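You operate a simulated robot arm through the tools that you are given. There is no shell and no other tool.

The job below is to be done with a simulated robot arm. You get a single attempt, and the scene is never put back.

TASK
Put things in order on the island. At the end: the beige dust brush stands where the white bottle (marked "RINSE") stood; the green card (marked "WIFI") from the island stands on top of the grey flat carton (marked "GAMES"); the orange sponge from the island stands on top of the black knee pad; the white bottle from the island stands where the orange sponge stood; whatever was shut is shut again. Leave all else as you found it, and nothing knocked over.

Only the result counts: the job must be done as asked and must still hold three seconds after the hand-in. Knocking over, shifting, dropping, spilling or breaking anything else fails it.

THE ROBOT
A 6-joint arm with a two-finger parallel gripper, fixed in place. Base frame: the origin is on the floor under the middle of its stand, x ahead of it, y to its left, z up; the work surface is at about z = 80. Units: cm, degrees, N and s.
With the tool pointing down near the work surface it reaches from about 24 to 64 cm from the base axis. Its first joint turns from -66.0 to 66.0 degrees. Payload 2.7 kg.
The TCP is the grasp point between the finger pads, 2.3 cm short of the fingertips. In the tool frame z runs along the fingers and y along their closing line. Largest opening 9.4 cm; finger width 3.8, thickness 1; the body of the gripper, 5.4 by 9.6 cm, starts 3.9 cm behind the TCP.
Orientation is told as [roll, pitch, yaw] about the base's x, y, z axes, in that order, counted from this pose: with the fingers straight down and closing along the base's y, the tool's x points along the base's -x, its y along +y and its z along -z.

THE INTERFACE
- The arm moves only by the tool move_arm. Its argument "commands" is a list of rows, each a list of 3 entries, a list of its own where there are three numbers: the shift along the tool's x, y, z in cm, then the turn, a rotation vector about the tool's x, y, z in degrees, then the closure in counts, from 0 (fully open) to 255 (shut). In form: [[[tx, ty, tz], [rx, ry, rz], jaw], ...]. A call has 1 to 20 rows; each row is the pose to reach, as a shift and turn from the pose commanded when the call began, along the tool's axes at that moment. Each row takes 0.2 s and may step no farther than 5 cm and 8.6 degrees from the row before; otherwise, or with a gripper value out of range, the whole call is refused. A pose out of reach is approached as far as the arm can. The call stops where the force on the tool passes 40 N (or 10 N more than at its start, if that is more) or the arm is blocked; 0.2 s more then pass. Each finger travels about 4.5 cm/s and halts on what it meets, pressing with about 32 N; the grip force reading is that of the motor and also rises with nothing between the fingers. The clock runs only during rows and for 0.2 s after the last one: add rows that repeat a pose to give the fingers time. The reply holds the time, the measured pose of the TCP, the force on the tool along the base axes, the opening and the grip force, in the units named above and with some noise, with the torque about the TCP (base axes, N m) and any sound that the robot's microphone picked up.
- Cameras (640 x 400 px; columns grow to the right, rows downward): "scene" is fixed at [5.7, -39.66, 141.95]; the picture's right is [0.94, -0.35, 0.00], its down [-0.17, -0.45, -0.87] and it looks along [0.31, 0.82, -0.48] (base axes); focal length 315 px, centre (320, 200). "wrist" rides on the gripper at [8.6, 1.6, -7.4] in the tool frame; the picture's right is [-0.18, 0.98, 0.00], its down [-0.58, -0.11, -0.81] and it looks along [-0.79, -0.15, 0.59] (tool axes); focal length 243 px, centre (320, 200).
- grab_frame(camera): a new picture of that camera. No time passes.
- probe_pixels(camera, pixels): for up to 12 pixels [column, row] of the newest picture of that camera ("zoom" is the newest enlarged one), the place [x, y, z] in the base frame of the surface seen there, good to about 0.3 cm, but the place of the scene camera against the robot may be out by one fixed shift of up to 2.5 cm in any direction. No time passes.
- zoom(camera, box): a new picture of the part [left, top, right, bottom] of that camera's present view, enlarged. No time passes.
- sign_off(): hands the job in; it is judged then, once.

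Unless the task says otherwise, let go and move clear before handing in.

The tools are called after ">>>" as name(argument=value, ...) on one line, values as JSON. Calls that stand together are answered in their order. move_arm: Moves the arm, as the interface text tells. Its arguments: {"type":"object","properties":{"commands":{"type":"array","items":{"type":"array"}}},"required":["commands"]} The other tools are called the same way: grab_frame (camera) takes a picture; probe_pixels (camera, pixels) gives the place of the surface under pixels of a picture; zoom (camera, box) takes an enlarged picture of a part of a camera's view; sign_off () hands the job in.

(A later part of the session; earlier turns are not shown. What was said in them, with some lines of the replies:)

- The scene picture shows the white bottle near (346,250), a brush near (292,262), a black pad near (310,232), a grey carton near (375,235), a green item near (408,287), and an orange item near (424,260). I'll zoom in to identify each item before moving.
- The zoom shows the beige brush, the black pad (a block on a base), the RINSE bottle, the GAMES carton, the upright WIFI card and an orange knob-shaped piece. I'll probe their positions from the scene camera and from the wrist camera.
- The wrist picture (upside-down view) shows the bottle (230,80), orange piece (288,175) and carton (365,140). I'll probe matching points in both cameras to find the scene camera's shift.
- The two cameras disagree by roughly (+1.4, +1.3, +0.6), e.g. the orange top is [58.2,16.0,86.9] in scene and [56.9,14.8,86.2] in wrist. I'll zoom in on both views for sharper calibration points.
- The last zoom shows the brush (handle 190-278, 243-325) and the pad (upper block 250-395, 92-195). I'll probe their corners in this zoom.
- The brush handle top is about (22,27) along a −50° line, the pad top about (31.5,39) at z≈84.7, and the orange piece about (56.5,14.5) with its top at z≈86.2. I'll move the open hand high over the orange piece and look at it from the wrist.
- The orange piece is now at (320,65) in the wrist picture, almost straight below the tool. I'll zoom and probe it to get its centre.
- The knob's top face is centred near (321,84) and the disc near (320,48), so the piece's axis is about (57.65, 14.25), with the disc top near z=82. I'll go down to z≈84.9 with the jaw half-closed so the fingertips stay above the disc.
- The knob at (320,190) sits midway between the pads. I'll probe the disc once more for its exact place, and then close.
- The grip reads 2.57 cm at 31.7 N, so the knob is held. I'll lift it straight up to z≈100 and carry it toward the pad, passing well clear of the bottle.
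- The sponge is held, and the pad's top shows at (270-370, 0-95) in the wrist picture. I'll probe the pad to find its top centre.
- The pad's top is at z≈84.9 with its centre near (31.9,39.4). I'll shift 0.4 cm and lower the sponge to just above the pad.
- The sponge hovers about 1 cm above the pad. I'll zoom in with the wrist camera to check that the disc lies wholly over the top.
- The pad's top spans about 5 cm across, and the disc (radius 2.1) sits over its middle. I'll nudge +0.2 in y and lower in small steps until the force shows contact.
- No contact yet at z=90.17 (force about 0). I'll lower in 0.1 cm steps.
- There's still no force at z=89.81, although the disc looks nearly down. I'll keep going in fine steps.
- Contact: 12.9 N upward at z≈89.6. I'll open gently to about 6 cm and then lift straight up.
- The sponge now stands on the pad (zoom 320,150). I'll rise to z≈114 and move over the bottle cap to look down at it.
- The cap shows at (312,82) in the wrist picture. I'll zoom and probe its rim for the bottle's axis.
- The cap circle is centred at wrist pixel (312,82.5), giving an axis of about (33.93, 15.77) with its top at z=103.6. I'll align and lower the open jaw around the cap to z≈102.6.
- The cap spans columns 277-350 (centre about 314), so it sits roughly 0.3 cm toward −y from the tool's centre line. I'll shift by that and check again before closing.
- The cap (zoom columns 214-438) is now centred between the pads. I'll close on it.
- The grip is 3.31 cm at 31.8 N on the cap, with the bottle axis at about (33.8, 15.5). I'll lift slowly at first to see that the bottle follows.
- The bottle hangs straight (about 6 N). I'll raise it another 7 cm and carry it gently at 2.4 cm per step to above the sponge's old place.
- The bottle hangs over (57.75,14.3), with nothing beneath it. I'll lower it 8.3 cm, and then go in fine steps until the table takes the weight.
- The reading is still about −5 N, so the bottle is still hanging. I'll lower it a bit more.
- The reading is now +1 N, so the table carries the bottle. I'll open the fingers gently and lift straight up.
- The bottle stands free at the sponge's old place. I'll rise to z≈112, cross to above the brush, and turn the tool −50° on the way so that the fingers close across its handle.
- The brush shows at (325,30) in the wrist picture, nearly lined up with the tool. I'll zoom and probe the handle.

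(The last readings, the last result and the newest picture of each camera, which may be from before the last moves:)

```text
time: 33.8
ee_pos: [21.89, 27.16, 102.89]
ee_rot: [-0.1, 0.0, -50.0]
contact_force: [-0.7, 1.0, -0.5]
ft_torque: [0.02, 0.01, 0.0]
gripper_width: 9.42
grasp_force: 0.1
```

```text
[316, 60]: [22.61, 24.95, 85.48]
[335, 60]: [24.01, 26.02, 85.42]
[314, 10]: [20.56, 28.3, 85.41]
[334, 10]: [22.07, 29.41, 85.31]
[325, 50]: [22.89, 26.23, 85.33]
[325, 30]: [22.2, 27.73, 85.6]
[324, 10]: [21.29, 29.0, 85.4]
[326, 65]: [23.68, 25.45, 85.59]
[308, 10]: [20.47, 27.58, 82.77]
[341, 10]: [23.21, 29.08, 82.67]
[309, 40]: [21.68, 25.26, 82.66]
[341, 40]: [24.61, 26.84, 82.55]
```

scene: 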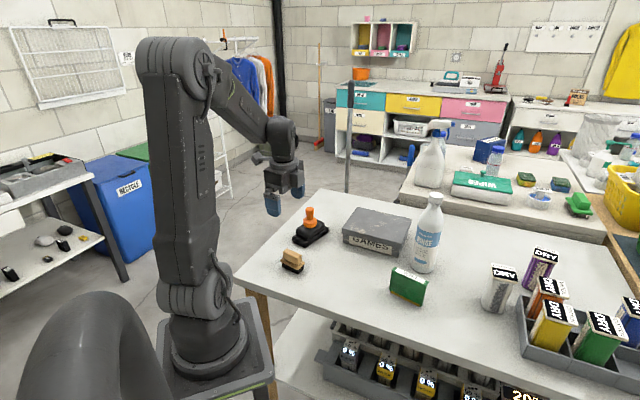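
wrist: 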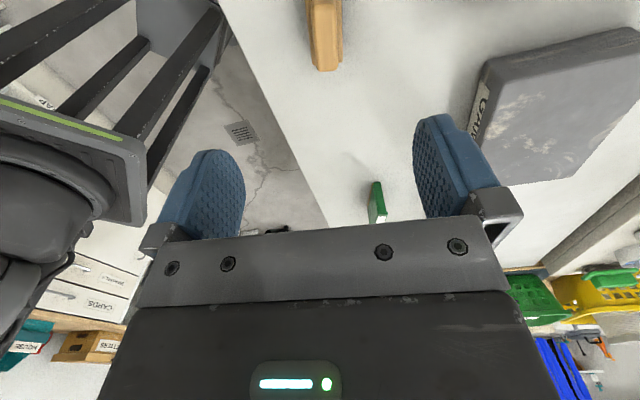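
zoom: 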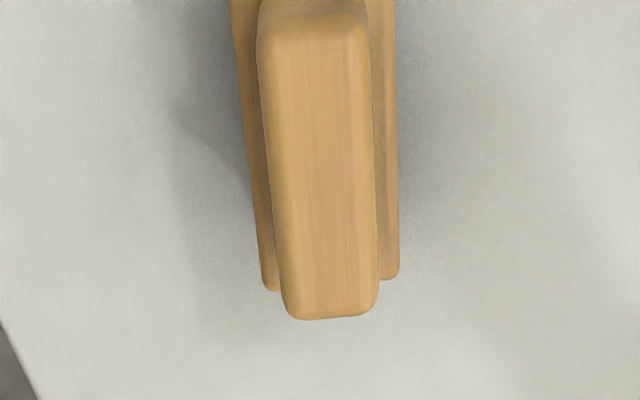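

The handle's top (z≈85.5) lies about (−0.57,+0.36) from the tool axis and is turned 5.5° further, and the collar is at z≈82.7. I'll align and go down to z≈91 to check again.

>>> move_arm(commands=[[[-0.57, 0.36, 0], [0, 0, 5.5], 60], [[-0.57, 0.36, 4], [0, 0, 5.5], 90], [[-0.57, 0.36, 8], [0, 0, 5.5], 120], [[-0.57, 0.36, 11.9], [0, 0, 5.5], 120], [[-0.57, 0.36, 11.9], [0, 0, 5.5], 120]])

>>> grab_frame(camera="wrist")

>>> zoom(camera="wrist", box=[220, 30, 420, 190])

```text
time: 35.0
ee_pos: [22.5, 26.85, 91.02]
ee_rot: [0.0, 0.1, -55.5]
contact_force: [-0.1, 0.3, 0.4]
ft_torque: [-0.01, 0.02, 0.01]
gripper_width: 4.96
grasp_force: 0.0
```

```text
taken
```

wrist: 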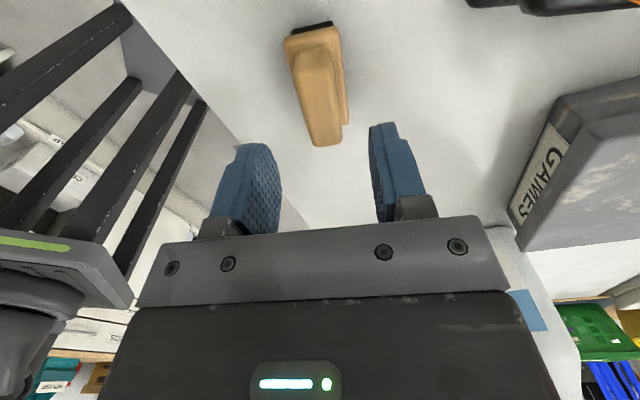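

```text
2.50 times, centred on (320, 110) of wrist
```

zoom: 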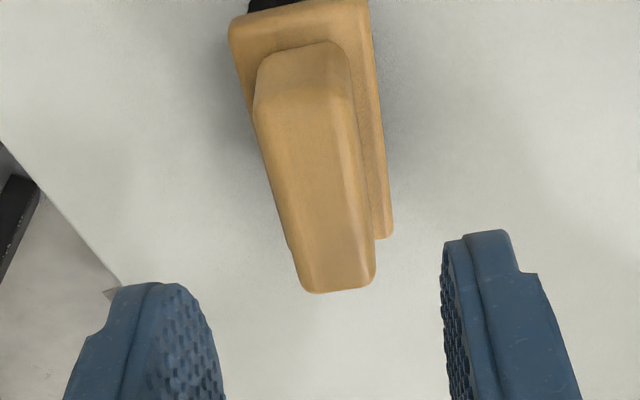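

The handle's centreline, from (313,66) to (327,144), is within about 0.1 cm of the tool axis and 1.6° off in turn. I'll turn +1.5° and go down to z≈85.3, keeping the fingertips just above the collar.

>>> move_arm(commands=[[[0, 0.03, 0], [0, 0, 1.5], 120], [[0, 0.03, 3], [0, 0, 1.5], 120], [[0, 0.03, 5], [0, 0, 1.5], 120], [[0, 0.03, 5.6], [0, 0, 1.5], 120], [[0, 0.03, 5.6], [0, 0, 1.5], 120]])

>>> grab_frame(camera="wrist")

>>> zoom(camera="scene", box=[250, 210, 350, 290])

```text
time: 36.2
ee_pos: [22.52, 26.93, 85.2]
ee_rot: [0.0, 0.0, -57.0]
contact_force: [0.1, -0.3, 0.0]
ft_torque: [0.02, 0.0, -0.01]
gripper_width: 4.96
grasp_force: 0.1
```

```text
taken
```

wrist: 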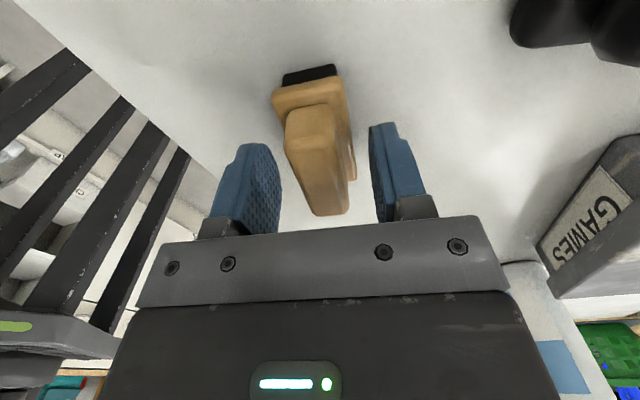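

```text
5.00 times, centred on (300, 250) of scene
```

zoom: 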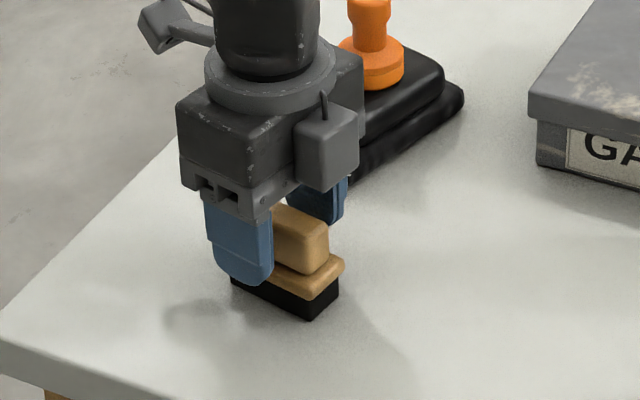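

The fingers straddle the handle at (318,160). I'll close on it.

>>> move_arm(commands=[[[0, 0, 0], [0, 0, 0], 160], [[0, 0, 0], [0, 0, 0], 190], [[0, 0, 0], [0, 0, 0], 220], [[0, 0, 0], [0, 0, 0], 255], [[0, 0, 0], [0, 0, 0], 255], [[0, 0, 0], [0, 0, 0], 255]])

>>> grab_frame(camera="wrist")

```text
time: 37.6
ee_pos: [22.5, 26.89, 85.42]
ee_rot: [0.0, 0.0, -56.9]
contact_force: [-0.4, 0.5, 0.7]
ft_torque: [-0.02, -0.01, 0.01]
gripper_width: 2.14
grasp_force: 31.9
```

```text
taken
```

wrist: 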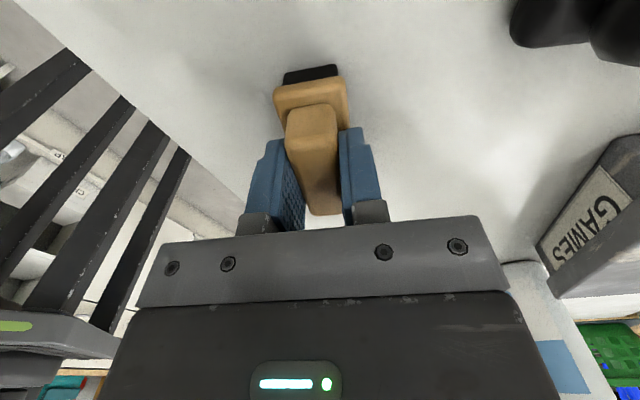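

The grip is 2.14 cm at 31.9 N. I'll lift 8 cm, carry the brush to the bottle's old place (33.8,15.5), and stop about 1 cm above the table.

>>> move_arm(commands=[[[0, 0, -1.5], [0, 0, 0], 255], [[0, 0, -5], [0, 0, 0], 255], [[0, 0, -8], [0, 0, 0], 255], [[-3.14, 0.65, -8], [0, 0, 0], 255], [[-6.29, 1.31, -8], [0, 0, 0], 255], [[-9.43, 1.96, -8], [0, 0, 0], 255], [[-12.58, 2.62, -8], [0, 0, 0], 255], [[-15.72, 3.27, -8], [0, 0, 0], 255], [[-15.72, 3.27, -8], [0, 0, 0], 255], [[-15.72, 3.27, -4.5], [0, 0, 0], 255], [[-15.72, 3.27, -1.2], [0, 0, 0], 255], [[-15.72, 3.27, -1.2], [0, 0, 0], 255]])

>>> grab_frame(camera="wrist")

>>> zoom(camera="scene", box=[260, 180, 460, 315])

```text
time: 40.2
ee_pos: [33.91, 15.55, 86.51]
ee_rot: [0.0, 0.0, -57.1]
contact_force: [1.5, 0.7, -1.4]
ft_torque: [-0.01, 0.0, -0.03]
gripper_width: 2.17
grasp_force: 32.2
```

```text
taken
```

wrist: 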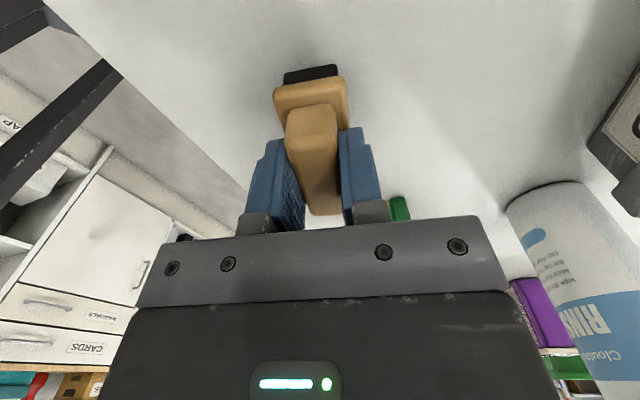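

```text
2.96 times, centred on (360, 248) of scene
```

zoom: 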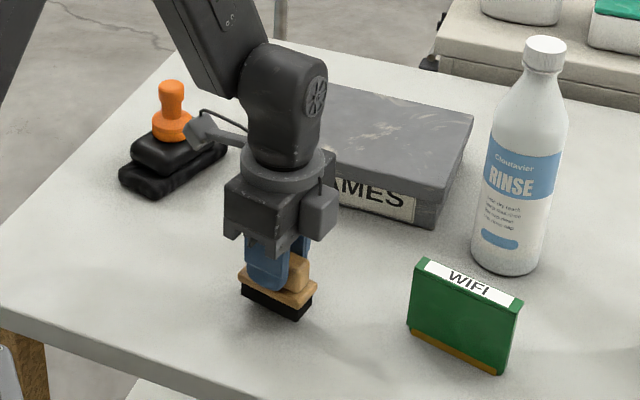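

The brush hovers over the bottle's old spot (scene ≈(346,282), which matches the bottle's original base). I'll lower it in fine steps.

>>> move_arm(commands=[[[0, 0, 0.4], [0, 0, 0], 255], [[0, 0, 0.7], [0, 0, 0], 255], [[0, 0, 0.9], [0, 0, 0], 255], [[0, 0, 1.0], [0, 0, 0], 255], [[0, 0, 1.0], [0, 0, 0], 255]])

```text
time: 41.4
ee_pos: [33.95, 15.62, 85.5]
ee_rot: [0.0, 0.1, -57.0]
contact_force: [0.1, -0.6, -0.9]
ft_torque: [0.03, -0.02, 0.03]
gripper_width: 2.15
grasp_force: 31.7
```

>>> move_arm(commands=[[[0, 0, 0.08], [0, 0, 0], 255], [[0, 0, 0.16], [0, 0, 0], 255], [[0, 0, 0.16], [0, 0, 0], 255]])

```text
time: 42.2
ee_pos: [34.1, 15.37, 85.38]
ee_rot: [0.1, 0.0, -57.0]
contact_force: [-0.3, 3.1, 7.0]
ft_torque: [0.1, 0.05, -0.03]
gripper_width: 2.13
grasp_force: 32.1
```

Contact: +7 N at z≈85.4. I'll open gently and then lift clear.

>>> move_arm(commands=[[[0, 0, 0], [0, 0, 0], 190], [[0, 0, 0], [0, 0, 0], 160], [[0, 0, 0], [0, 0, 0], 130], [[0, 0, 0], [0, 0, 0], 110], [[0, 0, 0], [0, 0, 0], 110], [[0, 0, -3], [0, 0, 0], 110], [[0, 0, -7.5], [0, 0, 0], 90], [[0, 0, -12], [0, 0, 0], 60], [[0, 0, -16.5], [0, 0, 0], 0]])

>>> grab_frame(camera="wrist")

>>> grab_frame(camera="scene")

```text
time: 44.2
ee_pos: [33.94, 15.55, 101.6]
ee_rot: [-0.1, -0.1, -57.0]
contact_force: [0.4, 0.6, 0.0]
ft_torque: [0.02, -0.03, -0.01]
gripper_width: 9.42
grasp_force: 0.0
```

```text
taken
```

wrist: 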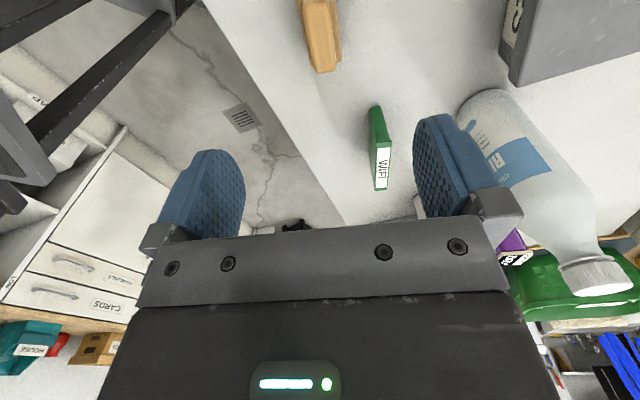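

```text
taken
```

scene: 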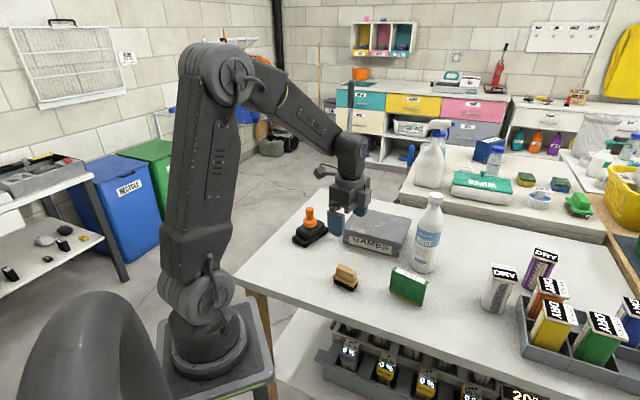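

The brush stands at the bottle's old place. The WIFI card now shows at (380,145) in the wrist picture, so I'll zoom and probe it next.

>>> zoom(camera="wrist", box=[330, 90, 430, 200])

>>> probe_pixels(camera="wrist", pixels=[[378, 150], [388, 150], [377, 185], [387, 185], [379, 115], [374, 110], [380, 130], [382, 187], [371, 112], [372, 170], [383, 150], [382, 170]])

```text
3.64 times, centred on (380, 145) of wrist
```

zoom: 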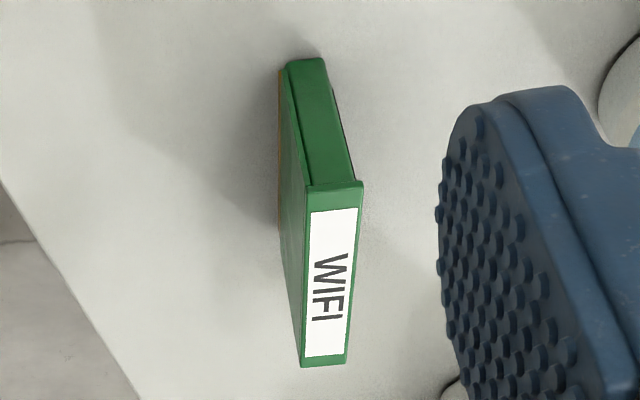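

```text
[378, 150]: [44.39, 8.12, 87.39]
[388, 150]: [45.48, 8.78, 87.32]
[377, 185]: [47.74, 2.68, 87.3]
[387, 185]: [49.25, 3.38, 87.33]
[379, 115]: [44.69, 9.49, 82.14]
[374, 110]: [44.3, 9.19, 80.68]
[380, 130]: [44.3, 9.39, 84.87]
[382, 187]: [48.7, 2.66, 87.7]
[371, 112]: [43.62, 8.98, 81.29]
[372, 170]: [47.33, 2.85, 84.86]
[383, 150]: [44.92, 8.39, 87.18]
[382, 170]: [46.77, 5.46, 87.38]
```

The card's top is at z≈87.35, running from about (44.1,9.5) to (48.9,2.1), so its centre is about (46.5,5.7) and nearly in line with the tool's present turn. I'll move above it and look again.

>>> move_arm(commands=[[[-3.76, 1.3, 0], [0, 0, 0.6], 0], [[-7.52, 2.59, 0], [0, 0, 1.2], 0], [[-11.29, 3.89, 0], [0, 0, 1.2], 0], [[-15.05, 5.18, 0], [0, 0, 1.2], 0], [[-15.05, 5.18, 2.5], [0, 0, 1.2], 0], [[-15.05, 5.18, 2.5], [0, 0, 1.2], 0]])

>>> grab_frame(camera="wrist")

>>> zoom(camera="wrist", box=[220, 0, 420, 130])

```text
time: 45.6
ee_pos: [46.44, 5.87, 99.42]
ee_rot: [0.0, 0.0, -58.2]
contact_force: [0.0, 0.0, 0.4]
ft_torque: [-0.01, -0.02, 0.02]
gripper_width: 9.37
grasp_force: 0.0
```

```text
taken
```

wrist: 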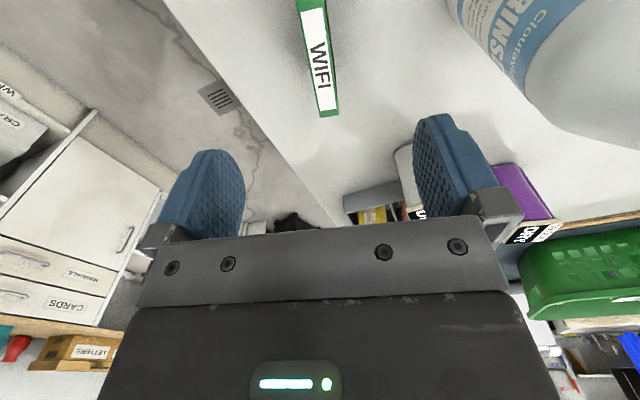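

```text
3.08 times, centred on (320, 65) of wrist
```

zoom: 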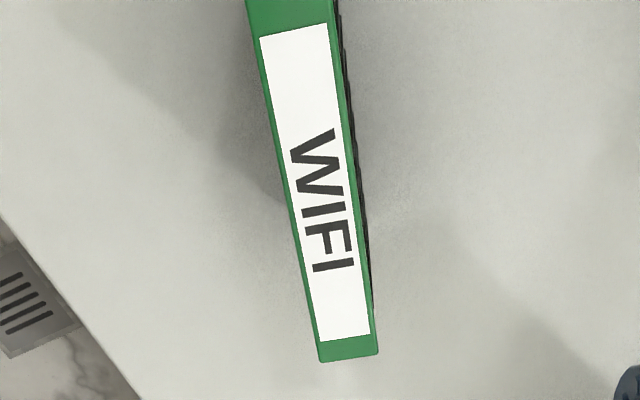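

The card's centreline, from (311,10) to (329,114), matches the tool's axis within 0.5°, and its middle is about 0.4 cm farther along −tool x. I'll shift and descend to z≈85 with the jaw half open.

>>> move_arm(commands=[[[-0.4, 0, 0], [0, 0, 0.5], 60], [[-0.4, 0, 4], [0, 0, 0.5], 110], [[-0.4, 0, 8], [0, 0, 0.5], 110], [[-0.4, 0, 11], [0, 0, 0.5], 110], [[-0.4, 0, 13], [0, 0, 0.5], 110], [[-0.4, 0, 14.4], [0, 0, 0.5], 110], [[-0.4, 0, 14.4], [0, 0, 0.5], 110]])

>>> grab_frame(camera="wrist")

>>> zoom(camera="scene", box=[350, 190, 480, 320])

```text
time: 47.2
ee_pos: [46.65, 5.44, 84.97]
ee_rot: [0.0, -0.1, -58.7]
contact_force: [-0.1, 0.2, -0.1]
ft_torque: [0.0, -0.02, -0.01]
gripper_width: 5.37
grasp_force: 0.0
```

```text
taken
```

wrist: 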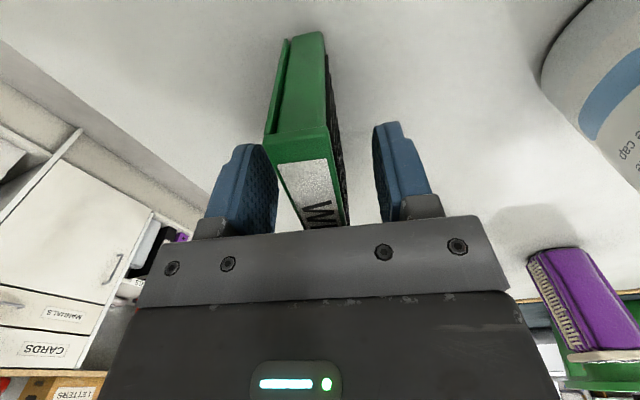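

```text
3.08 times, centred on (415, 255) of scene
```

zoom: 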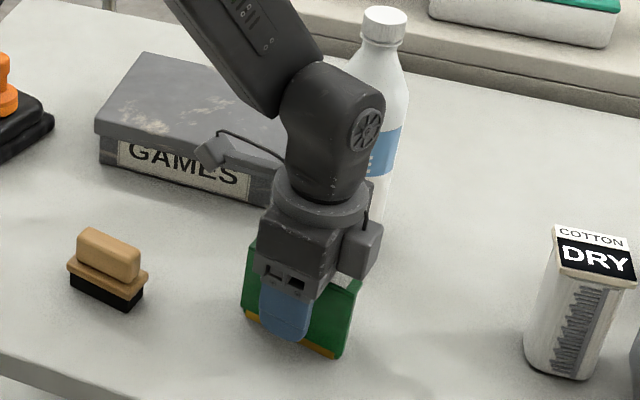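

The card passes between the fingers, roughly midway (columns 270-345 against pads at 278 and 375). I'll close on it gently.

>>> move_arm(commands=[[[0, 0, 0], [0, 0, 0], 150], [[0, 0, 0], [0, 0, 0], 180], [[0, 0, 0], [0, 0, 0], 200], [[0, 0, 0], [0, 0, 0], 230], [[0, 0, 0], [0, 0, 0], 255], [[0, 0, 0], [0, 0, 0], 255], [[0, 0, 0], [0, 0, 0], 255]])

>>> grab_frame(camera="wrist")

```text
time: 48.8
ee_pos: [46.65, 5.31, 85.03]
ee_rot: [0.0, 0.0, -58.7]
contact_force: [-0.2, -0.5, 0.4]
ft_torque: [-0.04, 0.01, 0.02]
gripper_width: 1.75
grasp_force: 31.6
```

```text
taken
```

wrist: 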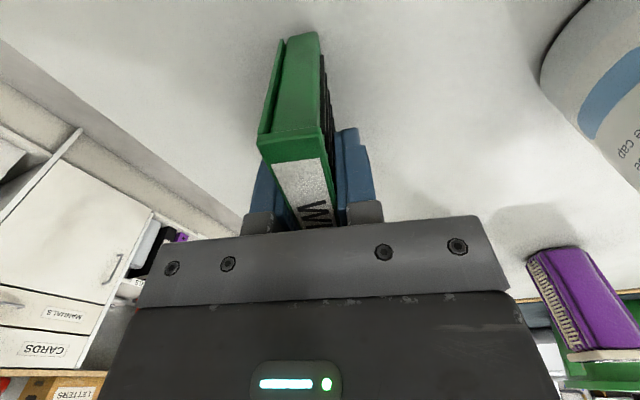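

The grip is 1.75 cm at 31.6 N. I'll lift 15 cm and carry the card around the brush side, away from the bottle, to above the carton near (50.5,30).

>>> move_arm(commands=[[[0, 0, -1.5], [0, 0, 0], 255], [[0, 0, -5], [0, 0, 0], 255], [[0, 0, -9], [0, 0, 0], 255], [[0, 0, -12], [0, 0, 0], 255], [[0, 0, -15], [0, 0, 0], 255], [[3.89, -0.23, -15], [0, 0, 0], 255], [[7.77, -0.47, -15], [0, 0, 0], 255], [[11.66, -0.7, -15], [0, 0, 0], 255], [[14.56, 2.23, -15], [0, 0, 0], 255], [[17.45, 5.17, -15], [0, 0, 0], 255], [[20.35, 8.1, -15], [0, 0, 0], 255], [[19.9, 10.8, -15], [0, 0, 0], 255], [[19.45, 13.5, -15], [0, 0, 0], 255], [[19.02, 16.07, -15], [0, 0, 0], 255], [[19.02, 16.07, -15], [0, 0, 0], 255]])

>>> grab_frame(camera="wrist")

>>> grab_frame(camera="scene")

```text
time: 52.0
ee_pos: [50.41, 30.04, 99.87]
ee_rot: [0.0, -0.1, -58.7]
contact_force: [-0.1, -0.1, -2.1]
ft_torque: [-0.07, 0.0, 0.03]
gripper_width: 1.78
grasp_force: 31.7
```

```text
taken
```

wrist: 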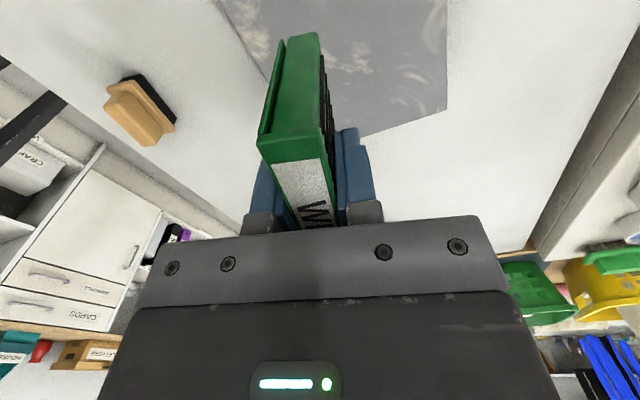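

```text
taken
```

scene: 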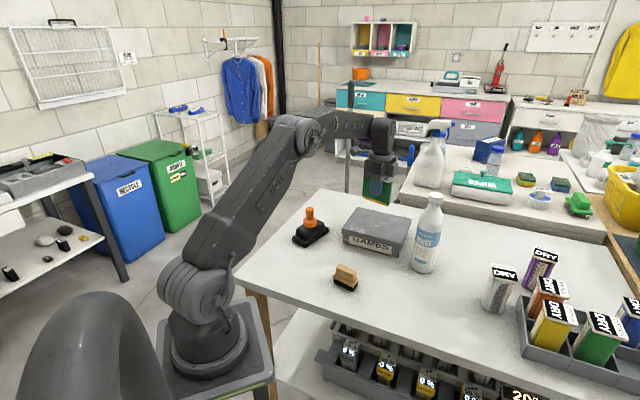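

The card hangs level over the carton (visible at (330-440, 0-130)). I'll probe the carton's top and edges before lowering.

>>> probe_pixels(camera="wrist", pixels=[[240, 20], [268, 70], [300, 10], [340, 40], [380, 40], [440, 20], [446, 105], [400, 118], [370, 133], [350, 100], [400, 80], [360, 10]])

>>> zoom(camera="scene", box=[330, 140, 460, 270])

```text
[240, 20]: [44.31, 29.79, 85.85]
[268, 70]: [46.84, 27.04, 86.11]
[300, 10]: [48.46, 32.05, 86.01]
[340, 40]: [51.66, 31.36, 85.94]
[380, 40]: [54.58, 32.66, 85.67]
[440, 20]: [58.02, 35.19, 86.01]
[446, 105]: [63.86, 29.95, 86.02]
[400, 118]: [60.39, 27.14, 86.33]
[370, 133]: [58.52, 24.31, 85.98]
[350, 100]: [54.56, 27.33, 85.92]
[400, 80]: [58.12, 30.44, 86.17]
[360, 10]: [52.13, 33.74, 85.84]
```

```text
3.08 times, centred on (395, 205) of scene
```

zoom: 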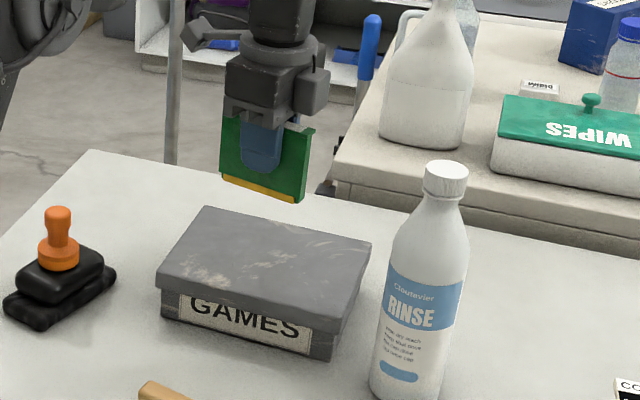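

The carton's top is flat at z≈86.0, with its centre near (52,31). I'll shift 1 cm toward the middle and lower to about 1 cm above it.

>>> move_arm(commands=[[[0.2, 0.98, 0], [0, 0, 0], 255], [[0.2, 0.98, 3.5], [0, 0, 0], 255], [[0.2, 0.98, 6.5], [0, 0, 0], 255], [[0.2, 0.98, 7.9], [0, 0, 0], 255], [[0.2, 0.98, 7.9], [0, 0, 0], 255]])

>>> zoom(camera="scene", box=[330, 150, 450, 270])

>>> grab_frame(camera="wrist")

```text
time: 53.2
ee_pos: [51.08, 30.73, 92.05]
ee_rot: [-0.1, 0.0, -58.8]
contact_force: [0.4, 0.2, -1.4]
ft_torque: [0.01, 0.03, -0.01]
gripper_width: 1.75
grasp_force: 31.8
```

```text
3.33 times, centred on (390, 210) of scene
```

zoom: 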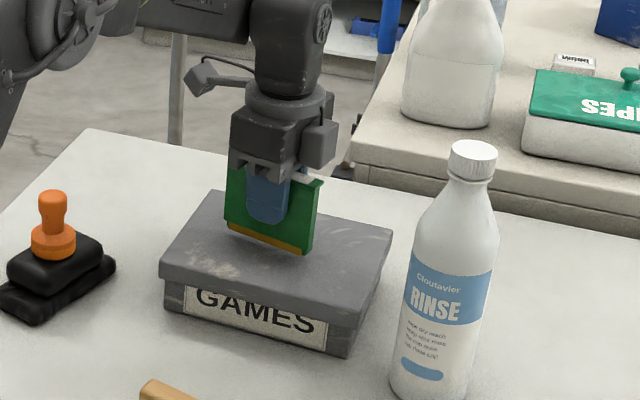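

```text
taken
```

wrist: 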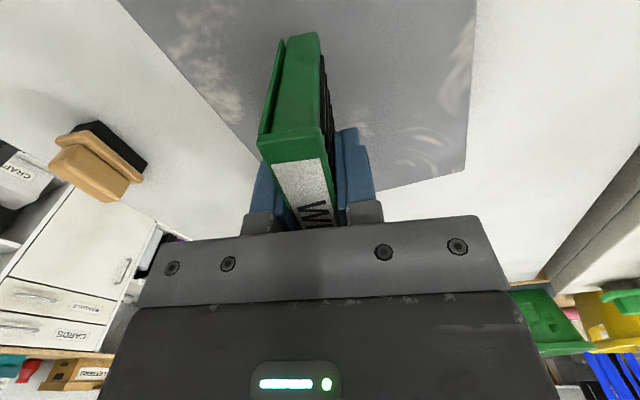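

The card is upright about 1 cm above the carton, well within its edges. I'll lower it in fine steps.

>>> move_arm(commands=[[[0, 0, 0.3], [0, 0, 0], 255], [[0, 0, 0.5], [0, 0, 0], 255], [[0, 0, 0.7], [0, 0, 0], 255], [[0, 0, 0.8], [0, 0, 0], 255], [[0, 0, 0.8], [0, 0, 0], 255]])

```text
time: 54.4
ee_pos: [51.25, 30.61, 91.11]
ee_rot: [-0.1, 0.0, -58.8]
contact_force: [-0.3, -0.4, -0.5]
ft_torque: [0.02, 0.0, -0.03]
gripper_width: 1.75
grasp_force: 32.3
```

>>> move_arm(commands=[[[0, 0, 0.08], [0, 0, 0], 255], [[0, 0, 0.16], [0, 0, 0], 255], [[0, 0, 0.16], [0, 0, 0], 255]])

```text
time: 55.2
ee_pos: [51.31, 30.62, 91.07]
ee_rot: [0.0, 0.1, -58.7]
contact_force: [-0.6, 0.4, 0.2]
ft_torque: [-0.07, -0.02, 0.0]
gripper_width: 1.75
grasp_force: 31.7
```

The reading went from about −1.5 N to about 0, so the card has nearly touched down. One more fine step will confirm it.

>>> move_arm(commands=[[[0, 0, 0.05], [0, 0, 0], 255], [[0, 0, 0.1], [0, 0, 0], 255], [[0, 0, 0.1], [0, 0, 0], 255]])

>>> zoom(camera="scene", box=[340, 170, 420, 250])

```text
time: 56.0
ee_pos: [51.33, 30.57, 91.11]
ee_rot: [0.2, 0.0, -58.7]
contact_force: [-3.0, -1.8, 10.8]
ft_torque: [-0.05, 0.22, 0.02]
gripper_width: 1.78
grasp_force: 32.2
```

```text
5.00 times, centred on (380, 210) of scene
```

zoom: 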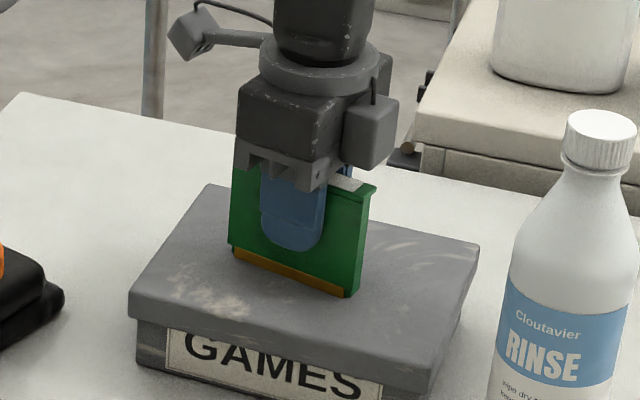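

Contact: +10.8 N, and the card is flat on the carton. I'll ease off 0.07 cm and open gently before lifting.

>>> move_arm(commands=[[[0, 0, -0.07], [0, 0, 0], 255], [[0, 0, -0.07], [0, 0, 0], 200], [[0, 0, -0.07], [0, 0, 0], 180], [[0, 0, -0.07], [0, 0, 0], 150], [[0, 0, -0.07], [0, 0, 0], 110], [[0, 0, -0.07], [0, 0, 0], 110]])

>>> grab_frame(camera="wrist")

```text
time: 57.4
ee_pos: [51.21, 30.64, 91.01]
ee_rot: [-0.1, 0.1, -58.7]
contact_force: [0.3, -0.5, 0.4]
ft_torque: [0.0, -0.04, -0.02]
gripper_width: 5.36
grasp_force: 0.0
```

```text
taken
```

wrist: 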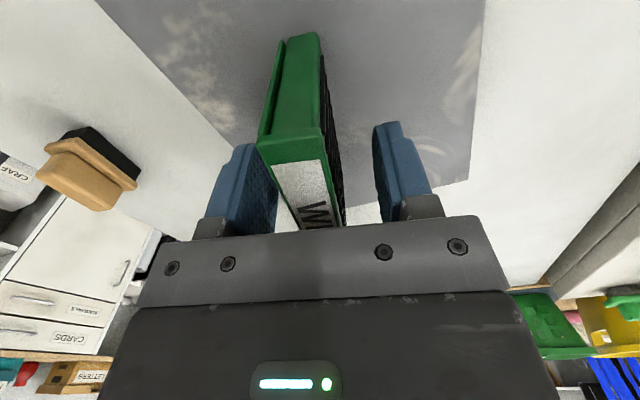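

The card stands free between the open fingers. I'll lift straight up and then look at everything.

>>> move_arm(commands=[[[0, 0, -3], [0, 0, 0], 110], [[0, 0, -7], [0, 0, 0], 110], [[0, 0, -11.5], [0, 0, 0], 110], [[0, 0, -16], [0, 0, 0], 60], [[0, 0, -20], [0, 0, 0], 0], [[0, 0, -20], [0, 0, 0], 0]])

>>> grab_frame(camera="scene")

>>> grab_frame(camera="wrist")

>>> zoom(camera="scene", box=[260, 180, 460, 315])

```text
time: 58.8
ee_pos: [51.06, 30.96, 111.13]
ee_rot: [0.0, 0.0, -58.7]
contact_force: [-0.3, 0.2, 1.1]
ft_torque: [0.03, 0.0, 0.01]
gripper_width: 9.4
grasp_force: 0.0
```

```text
taken
```

scene: 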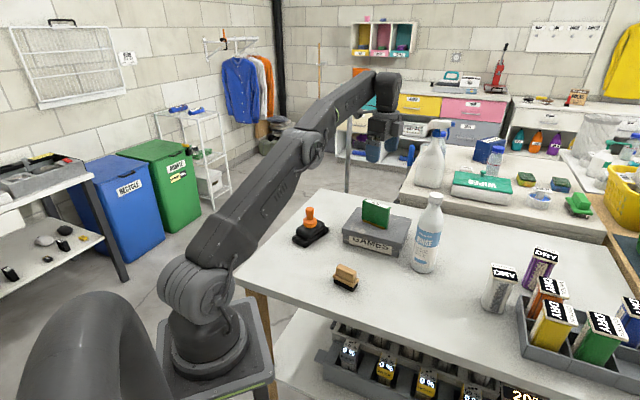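

```text
taken
```

wrist: 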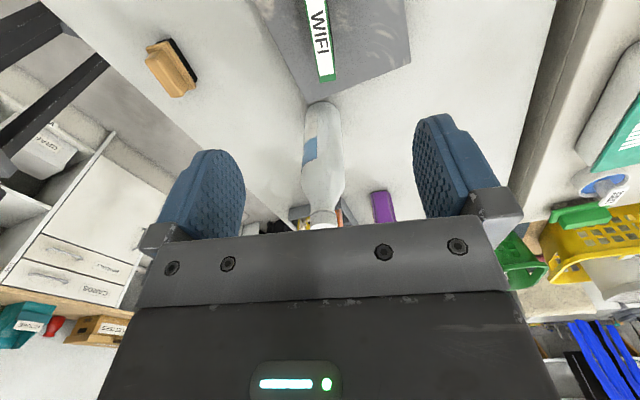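

```text
2.96 times, centred on (360, 248) of scene
```

zoom: 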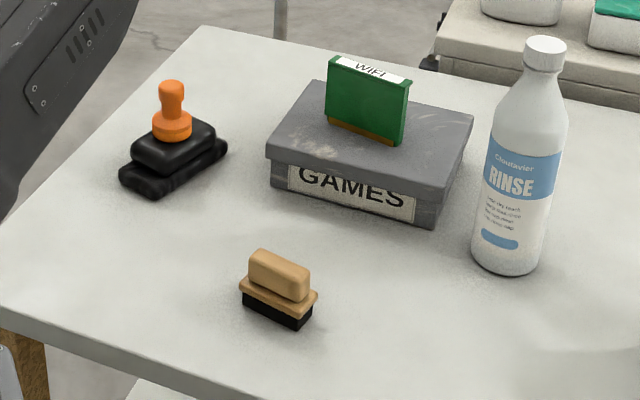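

The last pictures show the sponge upright on the pad (zoom 172,110), the card upright on the carton (368,100), the bottle at the sponge's old spot (520,160; its base matches the original pixel ≈(423,266)), and the brush at the bottle's old spot (280,288). I opened nothing along the way, the carton and pad haven't moved, and the hand is clear with no load, so I'm handing in.

>>> sign_off()

```text
The job is handed in.
```

I moved all four items and handed the job in. The last pictures before the hand-in showed them standing upright in the right places:

- **Orange sponge:** on top of the black knee pad. I took the orange knob-shaped piece to be the sponge, as it was the only loose orange item I saw on the island.
- **White "RINSE" bottle:** where the sponge stood; in the scene picture its base is within about 2 pixels of the sponge's old place.
- **Beige dust brush:** where the bottle stood.
- **Green "WIFI" card:** upright near the middle of the grey "GAMES" carton.

I opened nothing, so there was nothing to shut again. The pad and the carton look unmoved. Nothing was knocked over, and the hand was clear and empty when I handed in. I have no result from the judging.
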